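You operate a simulated robot arm through the tools that you are given. There is no shell and no other tool. Be economical: measure what you need, move in short steps, check, and stop when the job is done.

The job below is to be done with a simulated robot arm. You get a single attempt, and the scene is never put back.

JOB
Fetch the blue rolled napkin and set it on top of the glass jug.

The check looks at the end state, three seconds after you hand in, the way a careful person would. Anything else that was tipped, shoved, dropped, spilled or broken makes it a failure. Flat cloth is picked up by pressing the open fingertips on it (5 to 10 N) and closing them slowly along it; thin cloth reads only 2 to 8 mm in the jaws.

ROBOT AND FRAMES
A 7-joint arm with a two-finger parallel gripper, fixed in place. Base frame: the origin is at the foot of the arm, x ahead of it, y to its left, z up; the work surface is at about z = 0. Lengths are in mm, angles in degrees, forces in N, time in s.
With the tool pointing down near the work surface it reaches from about 240 to 620 mm from the base axis. Its first joint turns from -66.0 to 66.0 degrees. Payload 2.6 kg.
The TCP is the grasp point between the finger pads, 30 mm short of the fingertips. In the tool frame z runs along the fingers and y along their closing line. The gripper opens to 94 mm. The fingers are 28 mm wide and 10 mm thick; the gripper's body (50 by 96 mm) begins 55 mm behind the TCP.
Orientation is that of the tool frame in the base frame, as a unit quaternion [w, x, y, z]. With the fingers straight down and closing along the base's y, the tool's x points along the base's -x, its y along +y and its z along -z.

CONTROLS
- The arm moves only by the tool send_rows. Its argument "commands" is text: rows parted by semicolons, each of 4 numbers parted by spaces: the shift along the base's x, y, z in m, then the turn about the base's z in degrees. In form: dx dy dz twist; .... A call has 1 to 8 rows; each row is the pose to reach, as a shift and turn from the pose commanded when the call began. "gripper" is the gripper command, from -1 (shut) to 1 (fully open), values between in proportion, set as the call begins (left out, the last holds). A row lasts 0.2 s, in which the tool goes at most 50 mm and 8.6 degrees; a call with a longer step from one row to the next is refused whole, and so is a gripper value outside its range. A pose out of reach is approached as far as the arm can. The call stops where the force on the tool passes 40 N (or 10 N more than at its start, if that is more) or the arm is blocked; 0.2 s more then pass. The fingers move at their own pace (about 72 mm/s each) and stop on an object; they squeeze with about 40 N. The grip force told is the motor's: it shows also when the fingers shut on nothing. Time passes only in rows, and 0.2 s behind the last, so rows that repeat a pose let the fingers close. It gives the time, the measured TCP pose, the force on the tool (base axes), the opening and the grip force at its end, in the units of the frame above (readings bear some noise), and new pictures: "views" is both (left out), scene, wrist or none.
- Cameras (640 x 400 px; columns grow to the right, rows downward): "scene" is fixed at [57, 462.6, 561.6]; the picture's right is [-0.43, -0.90, 0.00], its down [-0.53, 0.26, -0.81] and it looks along [0.73, -0.35, -0.59] (base axes); focal length 248 px, centre (320, 200). "wrist" rides on the gripper at [-37, 0, -58] in the tool frame; the picture's right is [0.00, -1.00, 0.00], its down [0.97, 0.00, -0.24] and it looks along [0.24, 0.00, 0.97] (tool axes); focal length 218 px, centre (320, 200). There is no depth. A picture from a camera that has moved, and an enlarged one, comes with that camera's place and axes in the base frame and with its lens.
- zoom(camera, box): a new picture of the part [left, top, right, bottom] of that camera's present view, enlarged. It takes no simulated time.
- close_job(): hands the job in; it is judged then, once.

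Work in short steps. Places have to be worked out from the pictures, the camera data and where the tool is seen: move nearer, look again, correct. Check each grasp and each placing, and mend what went wrong. You have 90 turns and 150 pictures in all, those below and enlarged ones among them. Open the gripper and draw the arm clear of the work before you hand the job in, unless the task says otherwise; then end with one line.

The tools are called after "Call:" as name(argument=value, ...) on one line, values as JSON. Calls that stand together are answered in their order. send_rows: Moves the arm, as the interface text tells. Its arguments: {"type":"object","properties":{"commands":{"type":"string"},"gripper":{"type":"number"},"views":{"type":"string","enum":["both","scene","wrist","none"]}},"required":["commands"]} The other tools are called the same way: zoom (camera, box) takes an enlarged picture of a part of a camera's view; close_job () hands the job in.

At the start:

```text
clock: 0.0
ee_pos: [349.8, 93.7, 384.2]
tcp_rot: [-0.001, 0.0, 1.0, 0.0]
force: [1.0, -0.9, -0.1]
finger_gap: 93.7
finger_force: 0.1
```

scene: 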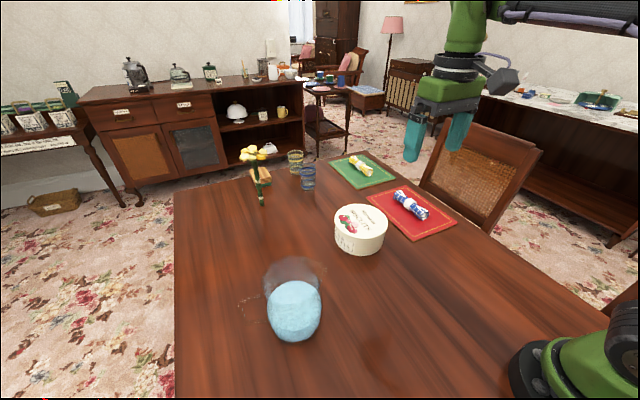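
wrist: 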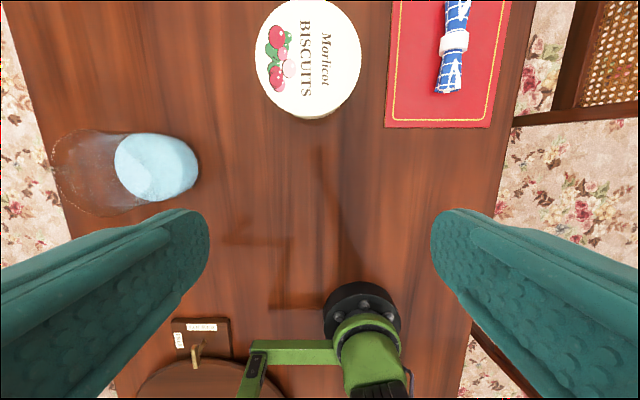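

The blue napkin lies on the red mat; the jug appears to be the transparent thing with light blue content at left. I zoom to check both.

Call:
zoom(camera="scene", box=[220, 240, 360, 350])

Call:
zoom(camera="scene", box=[320, 140, 480, 260])

Call:
zoom(camera="wrist", box=[40, 100, 220, 230])

```text
3.64 times, centred on (290, 295) of scene
camera zoom: at [57.0, 462.6, 561.6], right [-0.43, -0.9, 0.0], down [-0.53, 0.26, -0.81], along [0.73, -0.35, -0.59], focal length 900 px, centre (429, -146)
```

zoom: 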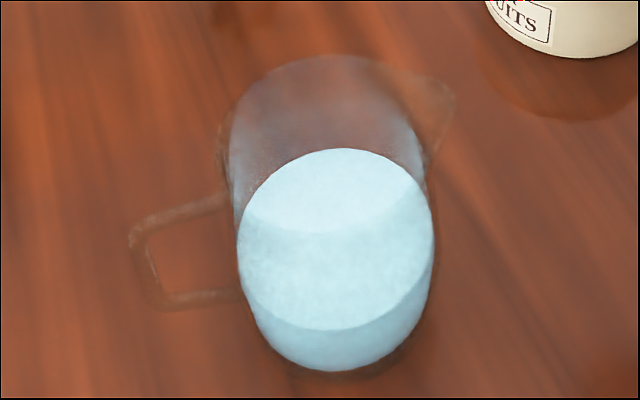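

```text
3.33 times, centred on (400, 200) of scene
camera zoom: at [57.0, 462.6, 561.6], right [-0.43, -0.9, 0.0], down [-0.53, 0.26, -0.81], along [0.73, -0.35, -0.59], focal length 825 px, centre (53, 200)
```

zoom: 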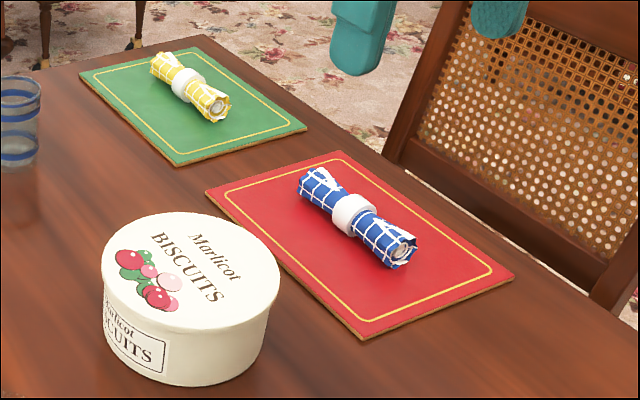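

```text
3.08 times, centred on (130, 165) of wrist
camera zoom: at [387.7, 92.1, 442.6], right [0.0, -1.0, 0.0], down [-0.97, 0.0, 0.24], along [-0.24, 0.0, -0.97], focal length 672 px, centre (905, 308)
```

zoom: 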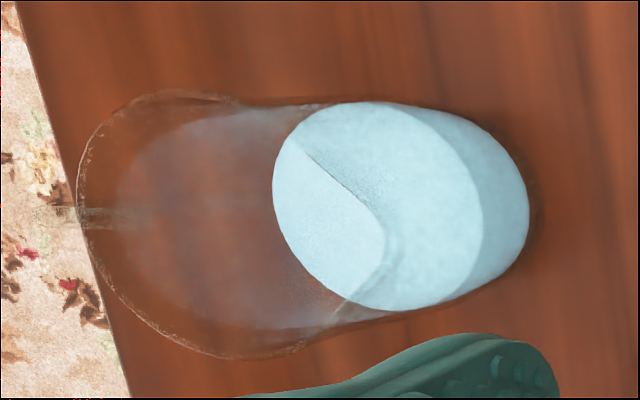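

Napkin runs along x, centred about (560, -137), ~140 mm long; jug centre about (352, 388), rim z≈150. I move above the napkin at height first.

Call:
send_rows(commands="0.028 -0.033 0 0;0.056 -0.066 -0.02 0;0.084 -0.099 -0.04 0;0.112 -0.132 -0.06 0;0.14 -0.165 -0.08 0;0.165 -0.198 -0.1 0;0.19 -0.231 -0.12 0;0.19 -0.231 -0.12 0", gripper=1)

```text
clock: 1.8
ee_pos: [539.2, -138.7, 263.2]
tcp_rot: [0.0, -0.001, 1.0, 0.0]
force: [0.3, 0.9, 0.6]
finger_gap: 94.0
finger_force: 0.0
camera wrist: at [576.4, -138.4, 321.4], right [0.0, -1.0, 0.0], down [-0.97, 0.0, 0.24], along [-0.24, 0.0, -0.97], focal length 218 px, centre (320, 200)
```

scene: 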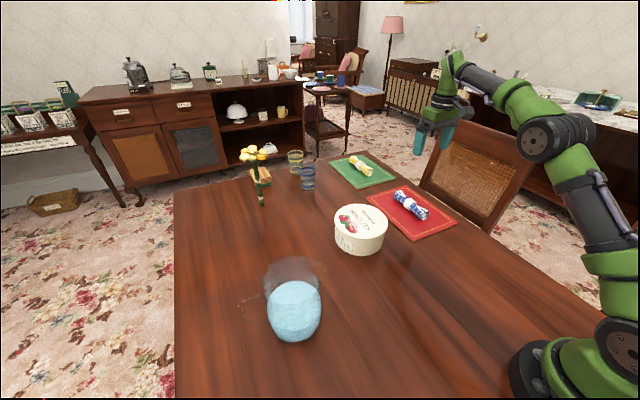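
wrist: 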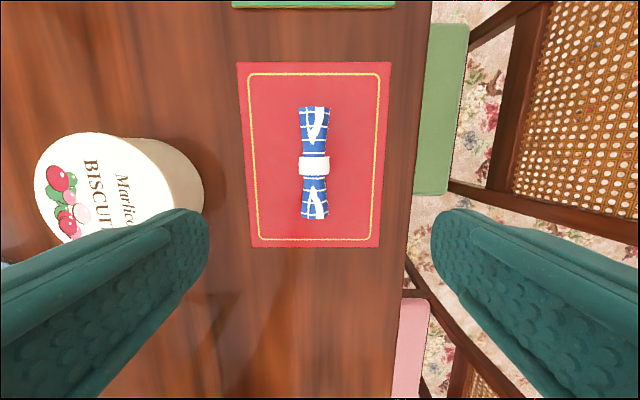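

Refined: ring centre about (551, -131), diameter ~40 mm. I descend with open jaws to TCP z≈80, then look.

Call:
send_rows(commands="0.006 0.004 -0.045 0;0.012 0.008 -0.09 0;0.012 0.008 -0.135 0;0.012 0.008 -0.175 0;0.012 0.008 -0.175 0", views="wrist")

```text
clock: 3.0
ee_pos: [551.6, -131.8, 88.3]
tcp_rot: [0.0, 0.0, 1.0, -0.001]
force: [-0.5, -0.7, 0.8]
finger_gap: 94.2
finger_force: 0.0
camera wrist: at [590.0, -131.0, 146.9], right [0.0, -1.0, 0.0], down [-0.97, 0.0, 0.24], along [-0.24, 0.0, -0.97], focal length 218 px, centre (320, 200)
```

wrist: 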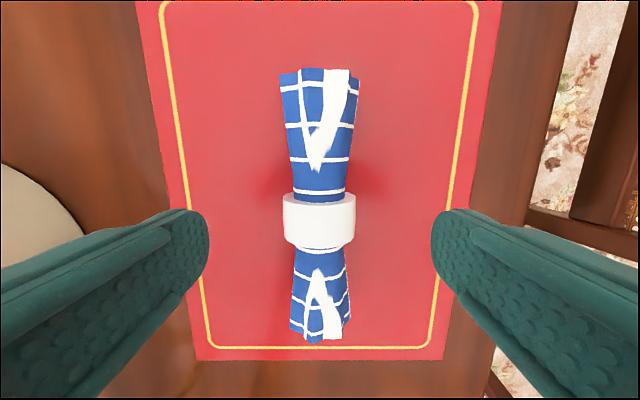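

Aligned on the ring. Descend to TCP z≈37 (tips ≈7 mm).

Call:
send_rows(commands="0 0 -0.03 0;0 0 -0.045 0;0 0 -0.051 0;0 0 -0.051 0", views="wrist")

Call:
send_rows(commands="0 0 0 0;0 0 0 0;0 0 0 0;0 0 0 0", gripper=-1, views="both")

```text
clock: 4.0
ee_pos: [550.4, -130.7, 36.7]
tcp_rot: [0.0, 0.0, 1.0, 0.0]
force: [0.9, 0.1, 0.5]
finger_gap: 94.0
finger_force: 0.1
camera wrist: at [590.0, -130.8, 95.9], right [0.0, -1.0, 0.0], down [-0.97, 0.0, 0.24], along [-0.24, 0.0, -0.97], focal length 218 px, centre (320, 200)
```

wrist: 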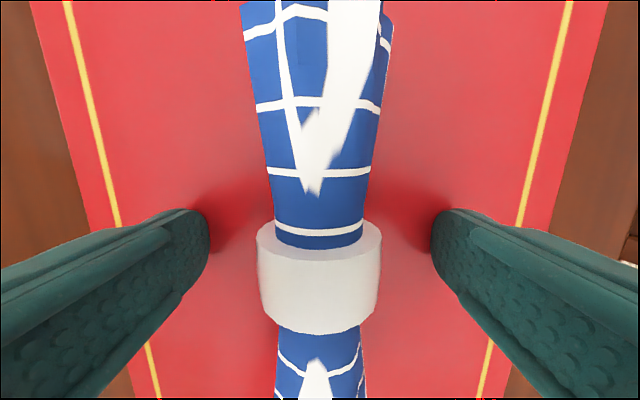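

```text
clock: 5.0
ee_pos: [551.8, -130.5, 39.9]
tcp_rot: [0.001, 0.001, 1.0, 0.0]
force: [-2.5, -0.1, 6.6]
finger_gap: 39.8
finger_force: 40.2
camera wrist: at [590.3, -131.8, 98.2], right [0.0, -1.0, 0.0], down [-0.97, 0.0, 0.24], along [-0.24, 0.0, -0.97], focal length 218 px, centre (320, 200)
```

scene: 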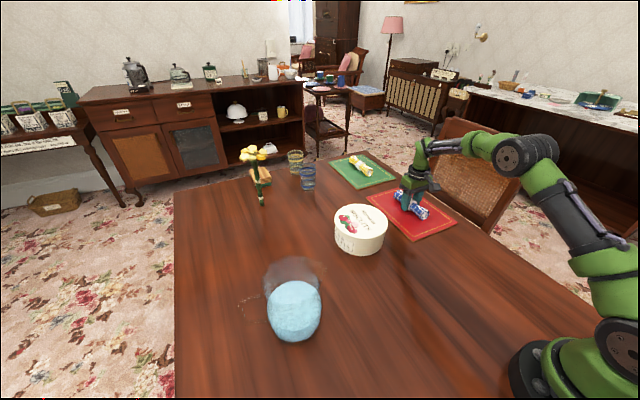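
wrist: 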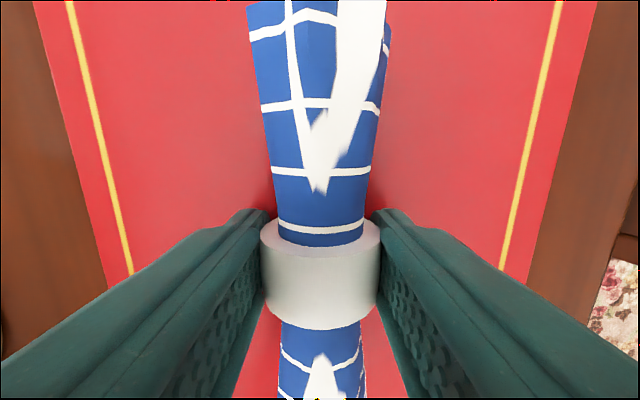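

Ring held (gap 39.8, 40 N). Lift straight up and check it holds.

Call:
send_rows(commands="0 0 0.02 0;0 0 0.05 0;0 0 0.09 0;0 0 0.13 0;0 0 0.17 0;0 0 0.21 0;0 0 0.21 0")

```text
clock: 6.6
ee_pos: [549.6, -129.7, 247.6]
tcp_rot: [0.0, 0.0, 1.0, 0.0]
force: [0.6, 0.2, -1.0]
finger_gap: 0.0
finger_force: 32.7
camera wrist: at [588.6, -130.6, 306.6], right [0.0, -1.0, 0.0], down [-0.97, 0.0, 0.24], along [-0.24, 0.0, -0.97], focal length 218 px, centre (320, 200)
```

scene: 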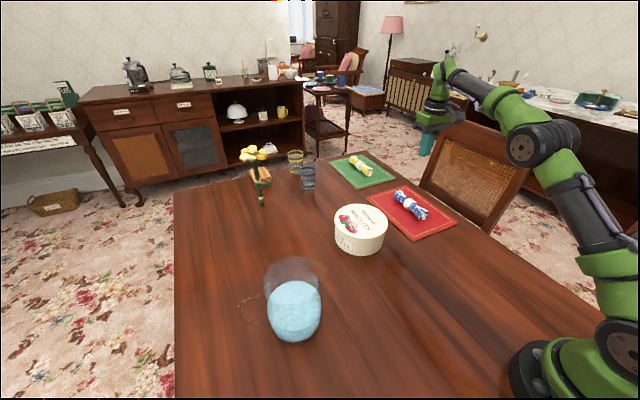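
wrist: 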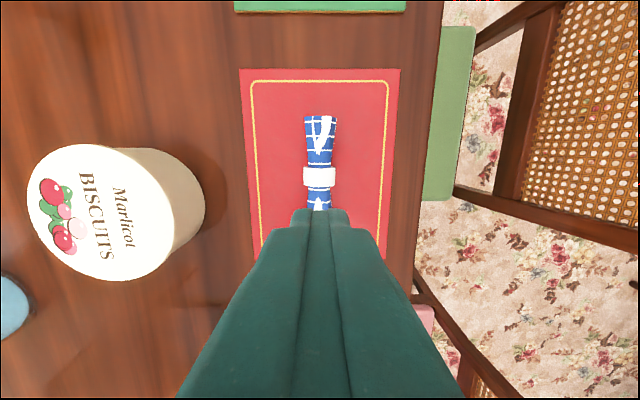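

It slipped out — grip too high on the ring's curve; the napkin is still in place. I go back, open, and go lower until light contact with the mat.

Call:
send_rows(commands="0 0 0 0;0 0 -0.04 0;0 0 -0.08 0;0 0 -0.12 0;0 0 -0.155 0;0 0 -0.185 0;0 0 -0.205 0;0 0 -0.21 0", gripper=1, views="wrist")

Call:
send_rows(commands="0 0 -0.002 0;0 0 -0.004 0;0 0 -0.004 0", views="none")

```text
clock: 8.4
ee_pos: [551.9, -129.5, 38.9]
tcp_rot: [0.0, 0.0, 1.0, 0.001]
force: [-0.5, -0.7, 0.2]
finger_gap: 94.1
finger_force: 0.0
camera wrist: at [589.9, -131.0, 96.6], right [0.0, -1.0, 0.0], down [-0.97, 0.0, 0.24], along [-0.24, 0.0, -0.97], focal length 218 px, centre (320, 200)
```

wrist: 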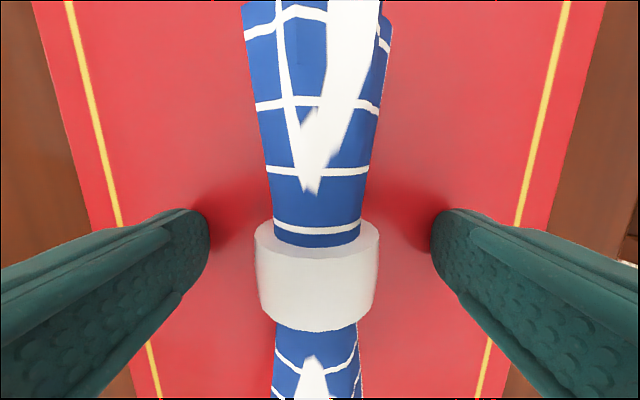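

```text
clock: 9.2
ee_pos: [552.6, -131.1, 36.9]
tcp_rot: [0.002, 0.0, 1.0, 0.001]
force: [-12.4, 1.1, 30.4]
finger_gap: 94.3
finger_force: 0.1
```

Tips touch the mat at TCP z≈37, so depth is right. I relieve the pressure, close again, and lift only a few mm slowly to see what happens.

Call:
send_rows(commands="0 0 0.003 0;0 0 0.003 0;0 0 0.003 0;0 0 0.003 0;0 0 0.003 0;0 0 0.003 0", gripper=-1, views="wrist")

Call:
send_rows(commands="0 0 0.002 0;0 0 0.004 0;0 0 0.006 0;0 0 0.008 0;0 0 0.008 0", views="both")

```text
clock: 10.6
ee_pos: [551.4, -130.2, 37.4]
tcp_rot: [0.0, 0.0, 1.0, 0.001]
force: [2.4, 0.6, 4.9]
finger_gap: 41.7
finger_force: 40.4
camera wrist: at [589.5, -130.8, 95.6], right [0.0, -1.0, 0.0], down [-0.97, 0.0, 0.24], along [-0.24, 0.0, -0.97], focal length 218 px, centre (320, 200)
```

wrist: 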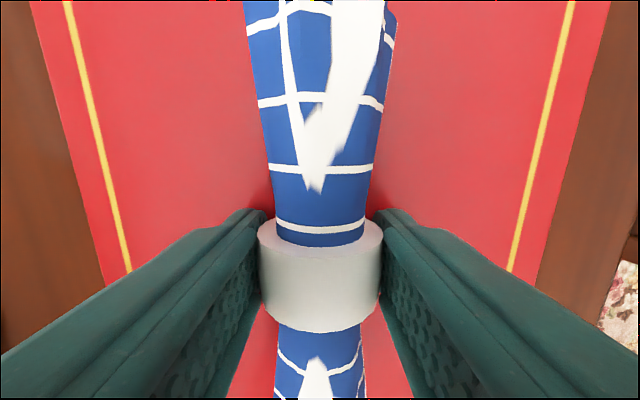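

```text
clock: 11.8
ee_pos: [551.0, -131.3, 45.0]
tcp_rot: [0.0, 0.0, 1.0, 0.0]
force: [0.1, -0.8, -0.3]
finger_gap: 42.0
finger_force: 40.3
camera wrist: at [589.6, -131.0, 103.5], right [0.0, -1.0, 0.0], down [-0.97, 0.0, 0.24], along [-0.24, 0.0, -0.97], focal length 218 px, centre (320, 200)
```

scene: 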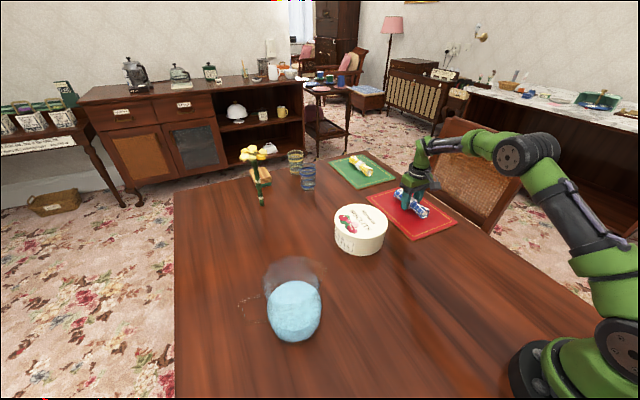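
wrist: 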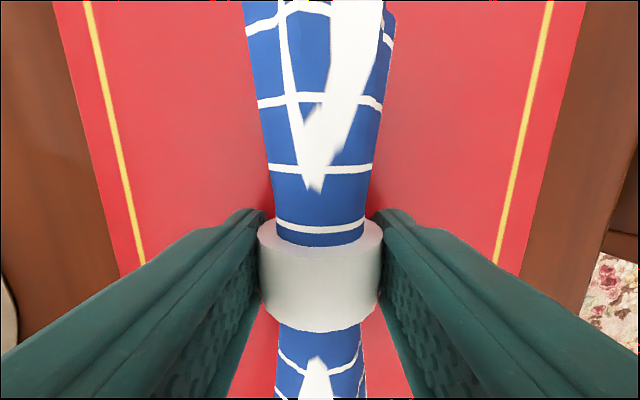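

Now gap is 42 (full diameter) and the napkin rises with the gripper. Lift further at moderate speed.

Call:
send_rows(commands="0 0 0.01 0;0 0 0.03 0;0 0 0.055 0;0 0 0.085 0;0 0 0.12 0;0 0 0.155 0;0 0 0.19 0;0 0 0.21 0")

```text
clock: 13.6
ee_pos: [549.7, -131.4, 255.5]
tcp_rot: [0.0, 0.0, 1.0, 0.0]
force: [0.1, 0.0, -0.8]
finger_gap: 38.4
finger_force: 40.3
camera wrist: at [588.9, -131.3, 314.2], right [0.0, -1.0, 0.0], down [-0.97, 0.0, 0.24], along [-0.24, 0.0, -0.97], focal length 218 px, centre (320, 200)
```

scene: 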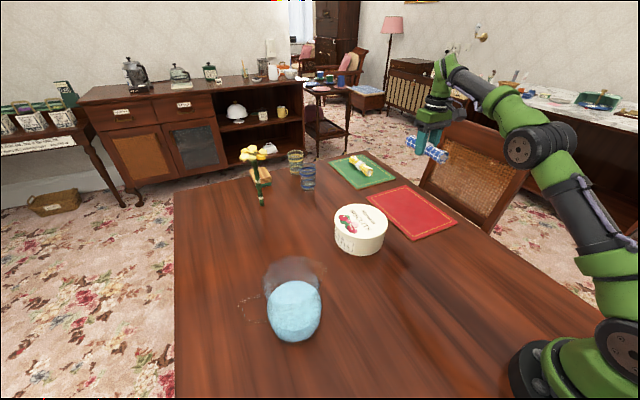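
wrist: 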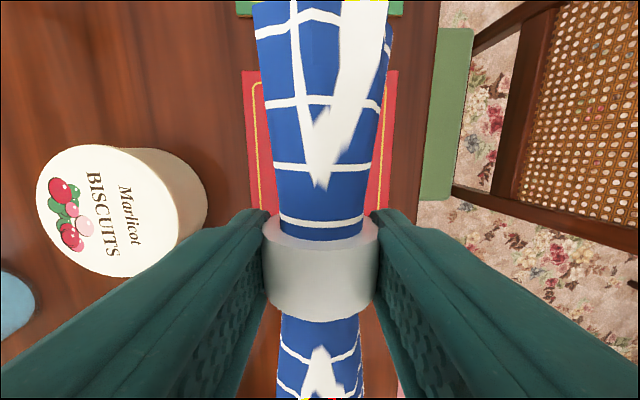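

The gap has shrunk to 38.4: the ring is creeping down out of the grip. I lower it back onto the mat promptly rather than risk a drop.

Call:
send_rows(commands="0 0 -0.045 0;0 0 -0.09 0;0 0 -0.135 0;0 0 -0.17 0;0 0 -0.19 0;0 0 -0.2 0;0 0 -0.2 0")

```text
clock: 15.2
ee_pos: [551.3, -131.9, 53.7]
tcp_rot: [0.0, 0.001, 1.0, 0.001]
force: [0.7, 0.9, -0.7]
finger_gap: 38.5
finger_force: 40.4
camera wrist: at [589.9, -131.2, 113.3], right [0.0, -1.0, 0.0], down [-0.97, 0.0, 0.24], along [-0.24, 0.0, -0.97], focal length 218 px, centre (320, 200)
```

scene: 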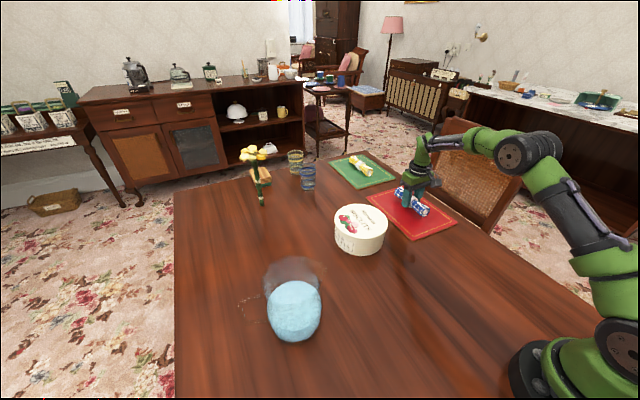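
wrist: 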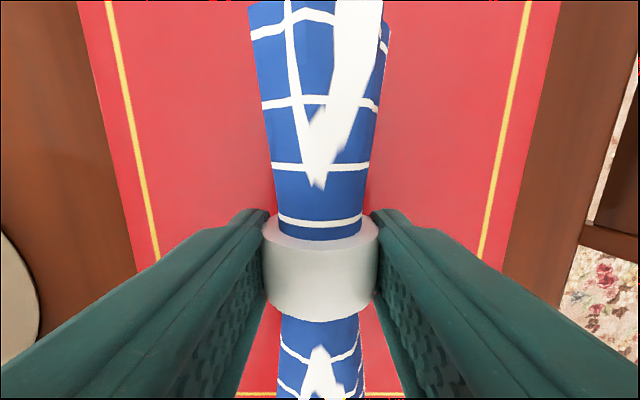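

The gap stayed at 38.5 so it isn't creeping at rest, but I'll regrip deeper. Setting down and opening.

Call:
send_rows(commands="0 0 -0.005 0;0 0 -0.01 0;0 0 -0.014 0;0 0 -0.016 0;0 0 -0.017 0;0 0 -0.017 0", views="none")

Call:
send_rows(commands="0 0 0 0;0 0 0 0;0 0 0 0", gripper=0.3, views="wrist")

```text
clock: 16.6
ee_pos: [553.2, -130.4, 40.8]
tcp_rot: [0.003, 0.0, 1.0, 0.0]
force: [-6.2, 3.4, 22.9]
finger_gap: 38.0
finger_force: 39.9
```

```text
clock: 17.4
ee_pos: [550.6, -130.6, 37.5]
tcp_rot: [-0.001, 0.0, 1.0, 0.0]
force: [0.4, 0.0, 0.9]
finger_gap: 61.3
finger_force: 0.1
camera wrist: at [589.3, -131.2, 95.6], right [0.0, -1.0, 0.0], down [-0.97, 0.0, 0.24], along [-0.24, 0.0, -0.97], focal length 218 px, centre (320, 200)
```

wrist: 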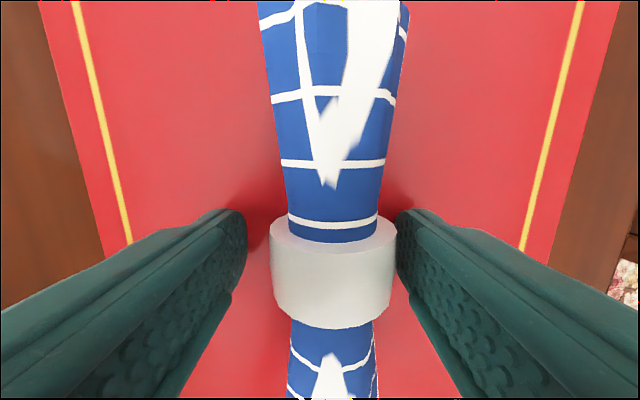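

Napkin rolled ~4 mm toward -y. I centre over it, press the tips lightly on the mat, and close.

Call:
send_rows(commands="0 -0.002 0 0;0 -0.004 0 0;0 -0.004 -0.002 0;0 -0.004 -0.002 0", views="none")

Call:
send_rows(commands="0 0 0 0;0 0 0 0;0 0 0 0;0 0 0 0;0 0 0 0", gripper=-1, views="wrist")

```text
clock: 18.4
ee_pos: [551.1, -134.7, 36.5]
tcp_rot: [0.002, 0.001, 1.0, 0.0]
force: [-5.5, 0.8, 12.3]
finger_gap: 61.3
finger_force: 0.2
```

```text
clock: 19.6
ee_pos: [551.9, -133.4, 36.5]
tcp_rot: [0.002, 0.0, 1.0, 0.0]
force: [5.5, 1.4, 15.1]
finger_gap: 41.8
finger_force: 39.8
camera wrist: at [590.5, -134.2, 95.7], right [0.0, -1.0, 0.0], down [-0.97, 0.0, 0.24], along [-0.24, 0.0, -0.97], focal length 218 px, centre (320, 200)
```

wrist: 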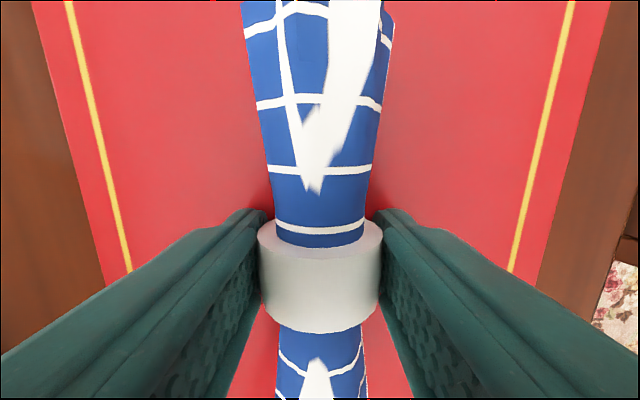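

Centred grip, gap 41.8. I lift gently in small even steps.

Call:
send_rows(commands="0 0 0.004 0;0 0 0.01 0;0 0 0.018 0;0 0 0.026 0;0 0 0.034 0;0 0 0.042 0;0 0 0.047 0;0 0 0.05 0", views="wrist")

```text
clock: 21.4
ee_pos: [550.5, -133.9, 86.1]
tcp_rot: [-0.001, -0.001, 1.0, 0.001]
force: [-0.4, -0.2, -0.6]
finger_gap: 41.8
finger_force: 40.2
camera wrist: at [589.9, -135.0, 144.8], right [0.0, -1.0, 0.0], down [-0.97, 0.0, 0.24], along [-0.24, 0.0, -0.97], focal length 218 px, centre (320, 200)
```

wrist: 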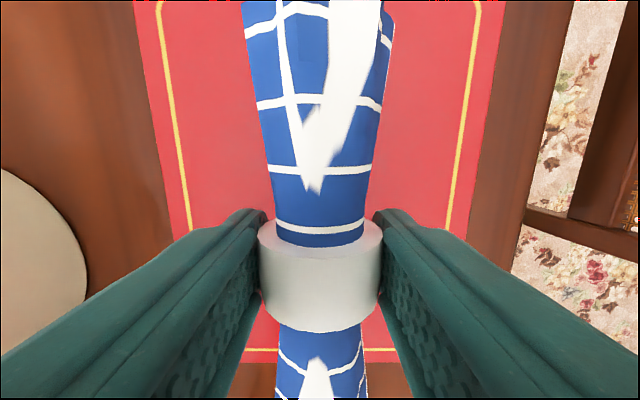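

Gap unchanged at 41.8; a gentle lift holds. Continue upward at the same smooth pace.

Call:
send_rows(commands="0 0 0.008 0;0 0 0.022 0;0 0 0.04 0;0 0 0.06 0;0 0 0.08 0;0 0 0.098 0;0 0 0.112 0;0 0 0.12 0", views="wrist")

```text
clock: 23.2
ee_pos: [550.4, -135.2, 206.7]
tcp_rot: [0.0, -0.001, 1.0, 0.001]
force: [-0.5, -0.5, -0.5]
finger_gap: 38.8
finger_force: 39.6
camera wrist: at [589.6, -134.6, 264.7], right [0.0, -1.0, 0.0], down [-0.97, 0.0, 0.24], along [-0.24, 0.0, -0.97], focal length 218 px, centre (320, 200)
```

wrist: 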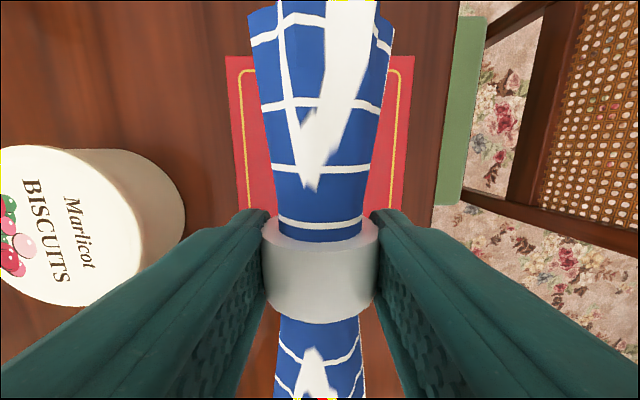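

It shifted to 38.8 again. I hold still briefly to see whether it creeps.

Call:
send_rows(commands="0 0 0 0;0 0 0 0;0 0 0 0;0 0 0 0;0 0 0 0;0 0 0 0", views="wrist")

```text
clock: 24.6
ee_pos: [551.4, -133.4, 205.2]
tcp_rot: [0.0, 0.0, 1.0, 0.0]
force: [0.8, 0.1, -0.9]
finger_gap: 38.2
finger_force: 39.5
camera wrist: at [589.6, -134.6, 264.5], right [0.0, -1.0, 0.0], down [-0.97, 0.0, 0.24], along [-0.24, 0.0, -0.97], focal length 218 px, centre (320, 200)
```

wrist: 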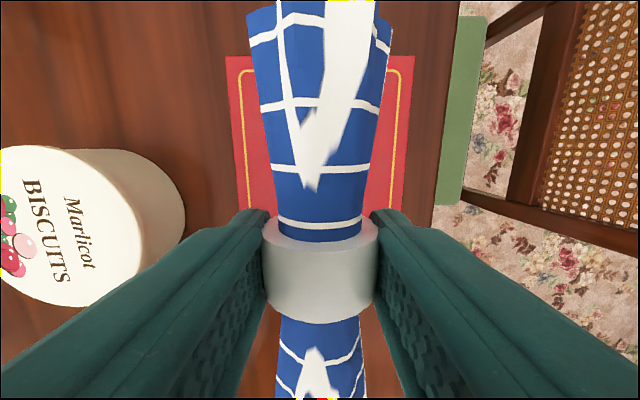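

Stable within noise (38.2–38.8, same picture). I move gently in -x toward x≈352 over empty table, watching the gap.

Call:
send_rows(commands="-0.005 0 0 0;-0.015 0 0.001 0;-0.03 0 0.002 0;-0.05 0 0.004 0;-0.07 0 0.006 0;-0.085 0 0.008 0;-0.095 0 0.009 0;-0.1 0 0.01 0", views="none")

Call:
send_rows(commands="-0.005 0 0 0;-0.015 0 0.001 0;-0.03 0 0.002 0;-0.05 0 0.004 0;-0.07 0 0.006 0;-0.085 0 0.008 0;-0.095 0 0.009 0;-0.1 0 0.01 0", views="wrist")

```text
clock: 26.4
ee_pos: [450.4, -134.0, 216.1]
tcp_rot: [0.0, 0.0, 1.0, 0.0]
force: [0.0, -0.8, -1.4]
finger_gap: 38.2
finger_force: 40.4
```

```text
clock: 28.2
ee_pos: [351.6, -135.7, 226.0]
tcp_rot: [0.0, 0.0, 1.0, 0.0]
force: [-0.8, 1.0, -0.2]
finger_gap: 37.9
finger_force: 40.2
camera wrist: at [389.8, -135.0, 284.4], right [0.0, -1.0, 0.0], down [-0.97, 0.0, 0.24], along [-0.24, 0.0, -0.97], focal length 218 px, centre (320, 200)
```

wrist: 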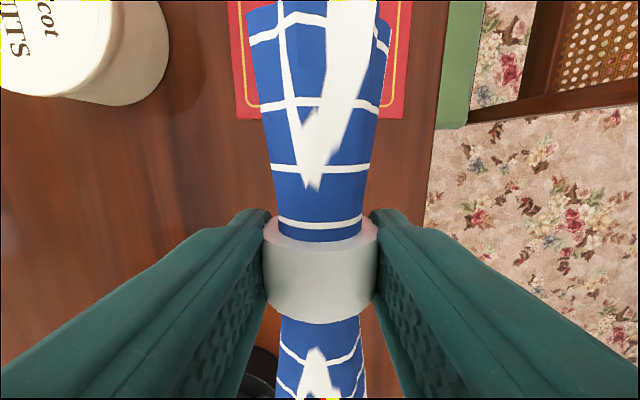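

Only slight creep (37.9). I proceed along +y to y≈200 over empty table and look at the jug from there.

Call:
send_rows(commands="0 0.01 0 0;0 0.035 0 0;0 0.075 0 0;0 0.12 0 0;0 0.165 0 0;0 0.21 0 0;0 0.255 0 0;0 0.3 0 0", views="none")

Call:
send_rows(commands="0 0.03 0 0;0 0.045 0 0;0 0.05 0 0", views="both")

```text
clock: 30.0
ee_pos: [351.2, 165.7, 227.2]
tcp_rot: [0.0, 0.0, 1.0, 0.0]
force: [0.4, 0.0, -1.0]
finger_gap: 38.1
finger_force: 39.7
```

```text
clock: 30.8
ee_pos: [351.2, 216.0, 226.4]
tcp_rot: [0.0, 0.0, 1.0, 0.0]
force: [-0.1, -0.2, -0.6]
finger_gap: 38.0
finger_force: 39.6
camera wrist: at [389.2, 215.0, 284.8], right [0.0, -1.0, 0.0], down [-0.97, 0.0, 0.24], along [-0.24, 0.0, -0.97], focal length 218 px, centre (320, 200)
```

scene: 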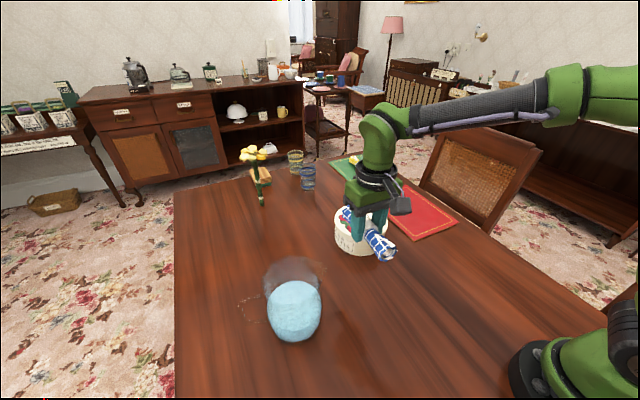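
wrist: 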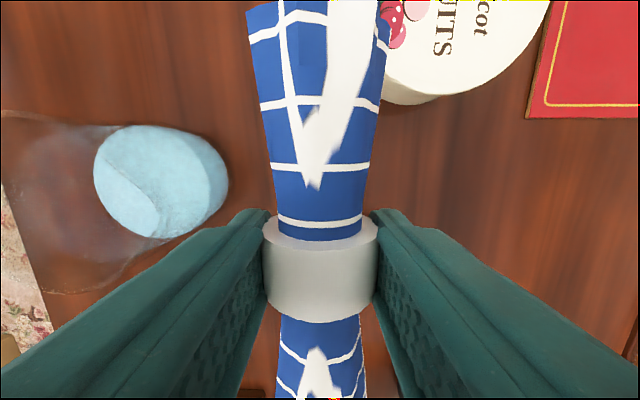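

Grip steady at 38.0. The jug centre computes to about (350, 390) with rim z≈150, diameter ≈110. I move slowly to above it with the napkin bottom at ≈190.

Call:
send_rows(commands="0 0.008 0.001 0;0 0.025 0.003 0;0 0.05 0.006 0;0 0.08 0.008 0;0 0.11 0.01 0;0 0.14 0.01 0;0 0.162 0.01 0;0 0.174 0.01 0", views="both")

```text
clock: 32.6
ee_pos: [349.8, 389.2, 236.0]
tcp_rot: [0.001, 0.0, 1.0, 0.0]
force: [0.6, -0.4, -0.6]
finger_gap: 37.6
finger_force: 39.6
camera wrist: at [389.3, 389.3, 294.4], right [0.0, -1.0, 0.0], down [-0.97, 0.0, 0.24], along [-0.24, 0.0, -0.97], focal length 218 px, centre (320, 200)
```

scene: 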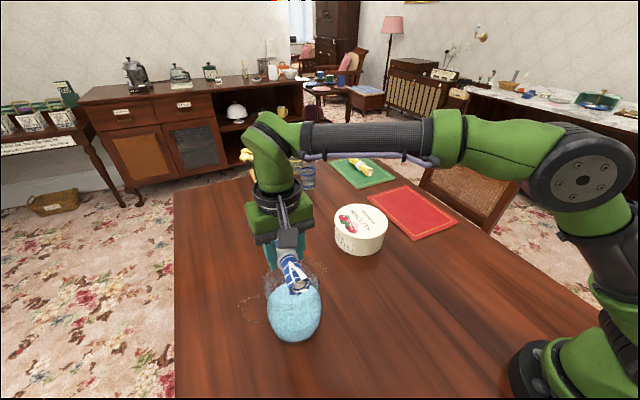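
wrist: 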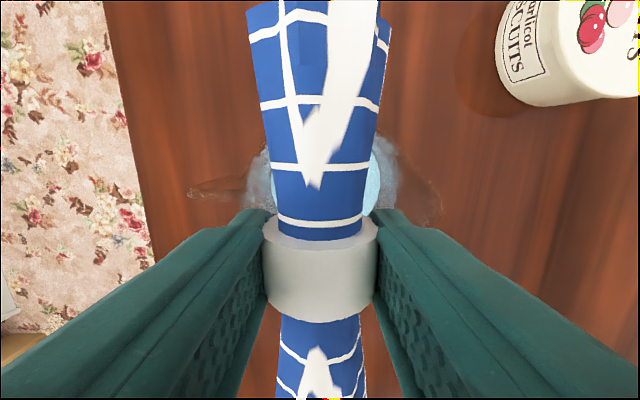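

Call:
zoom(camera="wrist", box=[180, 90, 460, 265])

Call:
zoom(camera="scene", box=[220, 220, 370, 350])

```text
2.29 times, centred on (320, 178) of wrist
camera zoom: at [389.3, 389.3, 294.4], right [0.0, -1.0, 0.0], down [-0.97, 0.0, 0.24], along [-0.24, 0.0, -0.97], focal length 499 px, centre (320, 251)
```

zoom: 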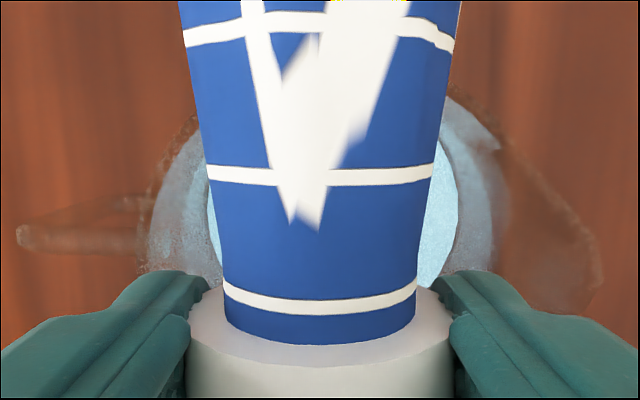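

```text
3.08 times, centred on (295, 285) of scene
camera zoom: at [57.0, 462.6, 561.6], right [-0.43, -0.9, 0.0], down [-0.53, 0.26, -0.81], along [0.73, -0.35, -0.59], focal length 762 px, centre (397, -62)
```

zoom: 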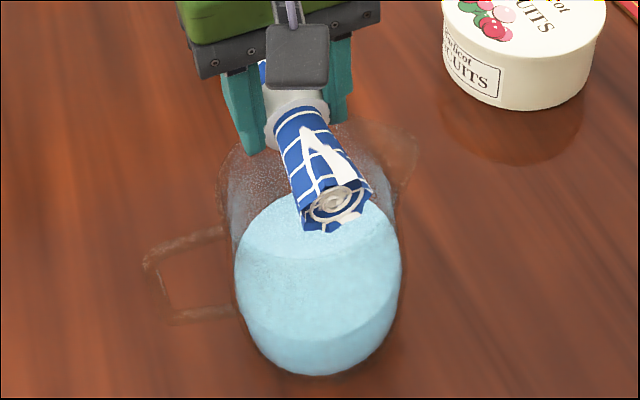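

Jug rim centre confirmed near y=389, x≈350, handle at +y and spout at -y. I lower in small steps watching force.

Call:
send_rows(commands="0 0 -0.005 0;0 0 -0.012 0;0 0 -0.019 0;0 0 -0.025 0;0 0 -0.028 0;0 0 -0.03 0", views="scene")

Call:
zoom(camera="scene", box=[220, 220, 370, 350])

```text
clock: 34.0
ee_pos: [352.4, 389.2, 205.6]
tcp_rot: [0.0, 0.0, 1.0, 0.0]
force: [1.4, 0.5, -0.6]
finger_gap: 37.9
finger_force: 39.5
```

scene: 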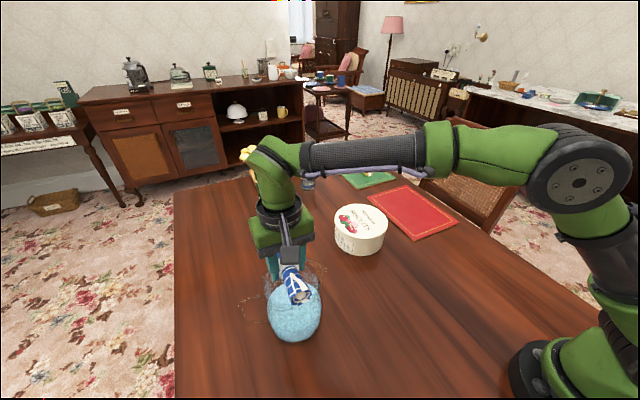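

```text
3.08 times, centred on (295, 285) of scene
camera zoom: at [57.0, 462.6, 561.6], right [-0.43, -0.9, 0.0], down [-0.53, 0.26, -0.81], along [0.73, -0.35, -0.59], focal length 762 px, centre (397, -62)
```

zoom: 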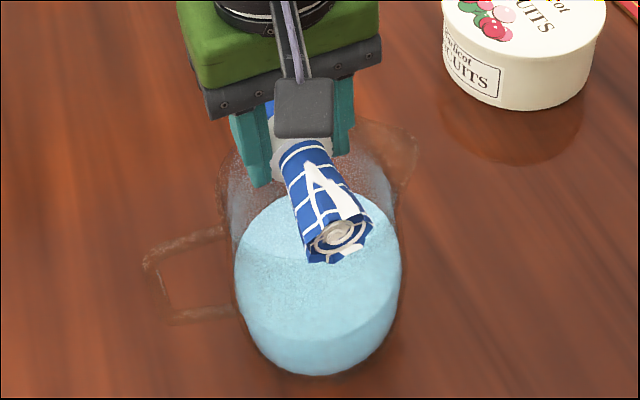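

No contact yet. Continue down in finer steps.

Call:
send_rows(commands="0 0 -0.003 0;0 0 -0.006 0;0 0 -0.009 0;0 0 -0.011 0;0 0 -0.013 0;0 0 -0.013 0", views="none")

```text
clock: 35.4
ee_pos: [351.0, 389.2, 193.4]
tcp_rot: [0.0, 0.0, 1.0, 0.0]
force: [0.5, -0.5, -0.6]
finger_gap: 38.1
finger_force: 40.4
```

No force yet at z=193; continue with 1.5 mm steps.

Call:
send_rows(commands="0 0 -0.002 0;0 0 -0.004 0;0 0 -0.005 0;0 0 -0.006 0;0 0 -0.006 0", views="scene")

Call:
zoom(camera="scene", box=[240, 220, 360, 330])

```text
clock: 36.5
ee_pos: [351.1, 390.5, 190.7]
tcp_rot: [0.003, 0.001, 1.0, 0.004]
force: [-0.5, -1.1, 1.7]
finger_gap: 37.9
finger_force: 40.2
stopped in row 5: the force on the tool passed its limit (the readings are from after the stop); the commanded pose is now the measured one
```

scene: 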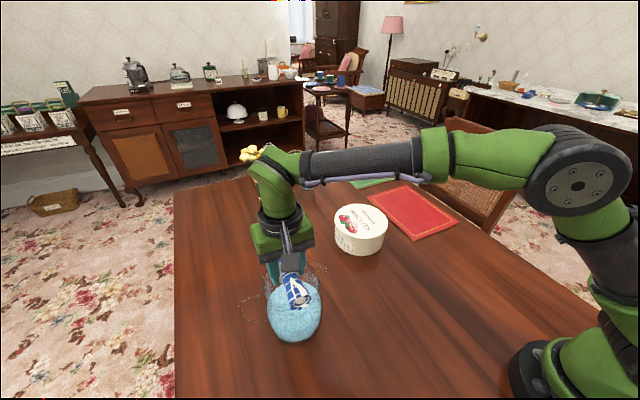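

```text
3.64 times, centred on (300, 275) of scene
camera zoom: at [57.0, 462.6, 561.6], right [-0.43, -0.9, 0.0], down [-0.53, 0.26, -0.81], along [0.73, -0.35, -0.59], focal length 900 px, centre (393, -73)
```

zoom: 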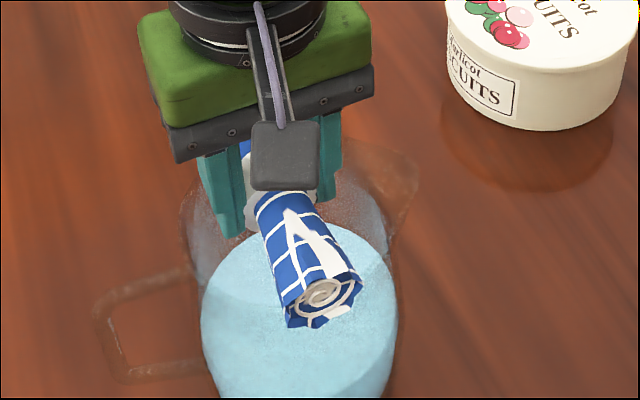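

Contact at TCP z≈190, as expected for the rim at ≈155. I settle 1 mm lower and check the wrist view before releasing.

Call:
send_rows(commands="0 0 -0.0005 0;0 0 -0.001 0;0 0 -0.001 0", views="wrist")

Call:
zoom(camera="wrist", box=[160, 0, 480, 200])

```text
clock: 37.3
ee_pos: [352.6, 390.3, 190.6]
tcp_rot: [0.002, 0.002, 1.0, 0.004]
force: [-2.9, -3.8, 15.8]
finger_gap: 37.8
finger_force: 39.5
camera wrist: at [390.0, 389.2, 249.8], right [0.0, -1.0, -0.01], down [-0.97, 0.0, 0.23], along [-0.23, 0.01, -0.97], focal length 218 px, centre (320, 200)
```

wrist: 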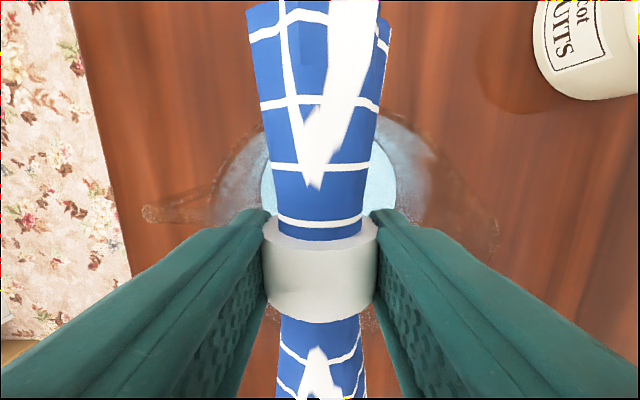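

```text
2.00 times, centred on (320, 100) of wrist
camera zoom: at [390.0, 389.2, 249.8], right [0.0, -1.0, -0.01], down [-0.97, 0.0, 0.23], along [-0.23, 0.01, -0.97], focal length 436 px, centre (320, 400)
```

zoom: 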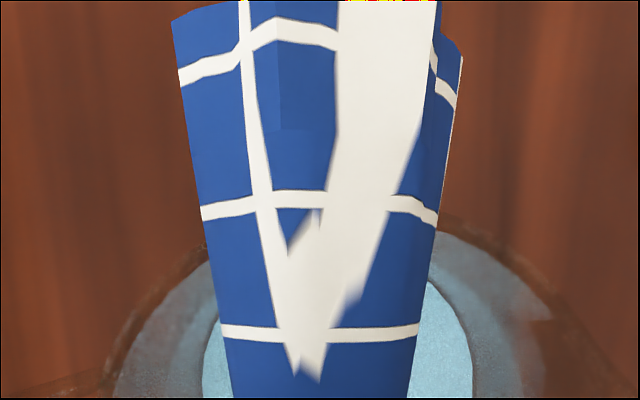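

Firm contact (16 N). I ease off about 0.7 mm, then open the jaws slightly.

Call:
send_rows(commands="0 0 0.0007 0;0 0 0.0007 0", views="none")

Call:
send_rows(commands="0 0 0 0;0 0 0 0", gripper=-0.04, views="both")

```text
clock: 37.9
ee_pos: [352.0, 390.8, 191.5]
tcp_rot: [0.003, 0.001, 1.0, 0.003]
force: [1.0, -1.3, 14.5]
finger_gap: 37.8
finger_force: 40.2
```

```text
clock: 38.5
ee_pos: [352.1, 388.5, 189.7]
tcp_rot: [0.001, 0.001, 1.0, 0.003]
force: [-0.1, 0.4, -0.5]
finger_gap: 44.9
finger_force: 0.0
camera wrist: at [389.6, 389.2, 248.5], right [0.0, -1.0, -0.01], down [-0.97, 0.0, 0.24], along [-0.24, 0.01, -0.97], focal length 218 px, centre (320, 200)
```

scene: 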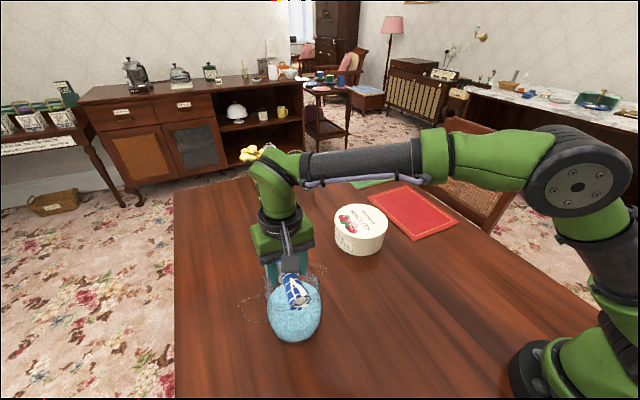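
wrist: 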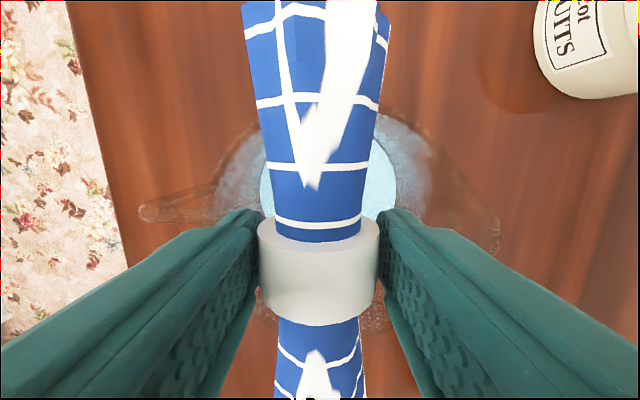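

Released and resting on the rim, between the fingers. I open a little more and wait to see whether it rolls.

Call:
send_rows(commands="0 0 0 0;0 0 0 0;0 0 0 0;0 0 0 0;0 0 0 0", gripper=0.15, views="wrist")

```text
clock: 39.7
ee_pos: [352.2, 390.2, 189.5]
tcp_rot: [0.002, 0.002, 1.0, 0.002]
force: [-0.1, 0.0, 0.4]
finger_gap: 53.9
finger_force: 0.1
camera wrist: at [389.8, 389.1, 249.1], right [0.0, -1.0, -0.01], down [-0.97, 0.0, 0.24], along [-0.24, 0.01, -0.97], focal length 218 px, centre (320, 200)
```

wrist: 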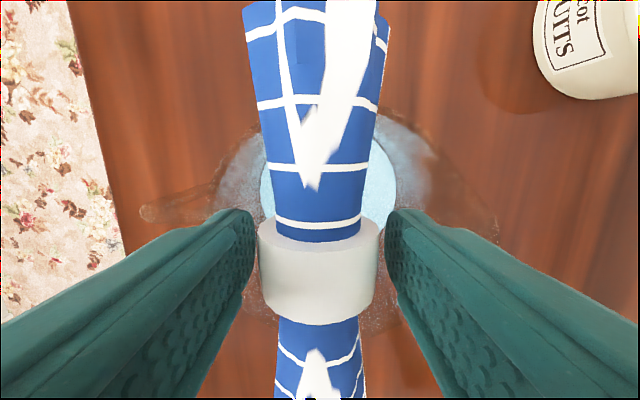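

It stays put with clearance on both sides. I raise the tool straight up slowly.

Call:
send_rows(commands="0 0 0.005 0;0 0 0.015 0;0 0 0.03 0;0 0 0.05 0;0 0 0.075 0;0 0 0.1 0;0 0 0.13 0;0 0 0.15 0", views="both")

```text
clock: 41.5
ee_pos: [351.2, 389.0, 340.3]
tcp_rot: [0.002, 0.001, 1.0, 0.003]
force: [0.3, 1.1, 0.0]
finger_gap: 54.0
finger_force: 0.0
camera wrist: at [389.2, 388.9, 399.1], right [0.0, -1.0, -0.01], down [-0.97, 0.0, 0.24], along [-0.24, 0.01, -0.97], focal length 218 px, centre (320, 200)
```

scene: 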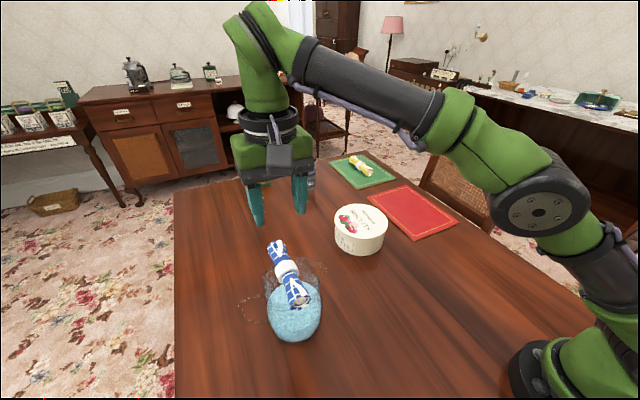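
wrist: 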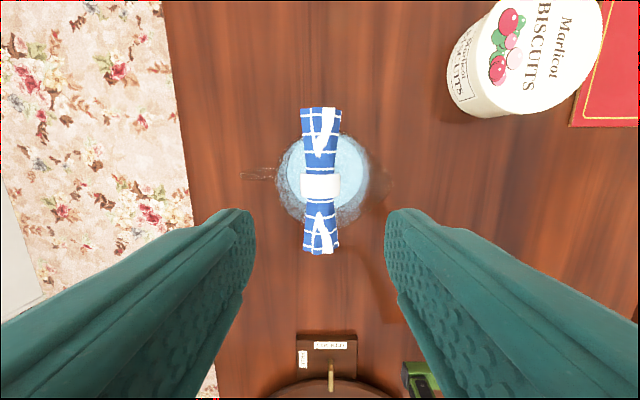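

The napkin lies centred across the jug's rim. I draw the arm clear to the side, open fully, and confirm stability.

Call:
send_rows(commands="0 -0.03 0.01 0;0 -0.07 0.02 0;0 -0.11 0.03 0;0 -0.15 0.03 0;0 -0.19 0.03 0;0 -0.23 0.03 0;0 -0.26 0.03 0;0 -0.28 0.03 0", gripper=1, views="none")

Call:
zoom(camera="scene", box=[200, 140, 440, 350])

```text
clock: 43.3
ee_pos: [352.6, 110.9, 370.2]
tcp_rot: [0.001, 0.001, 1.0, 0.002]
force: [0.2, 0.0, -0.4]
finger_gap: 93.9
finger_force: 0.1
```

```text
1.90 times, centred on (320, 245) of scene
camera zoom: at [57.0, 462.6, 561.6], right [-0.43, -0.9, 0.0], down [-0.53, 0.26, -0.81], along [0.73, -0.35, -0.59], focal length 471 px, centre (320, 114)
```

zoom: 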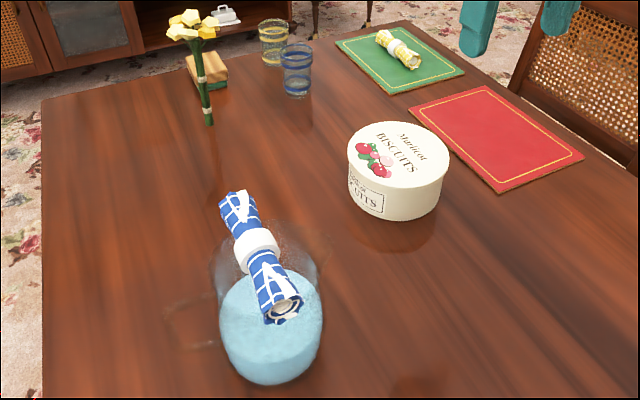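

The napkin is stable on the jug, nothing else has moved, and the arm is clear with the gripper open. I hand in.

Call:
close_job()

```text
The job is handed in.
```

The blue rolled napkin is lying across the rim of the glass jug, steady in the last picture, with nothing else disturbed and the arm drawn clear with its gripper open.
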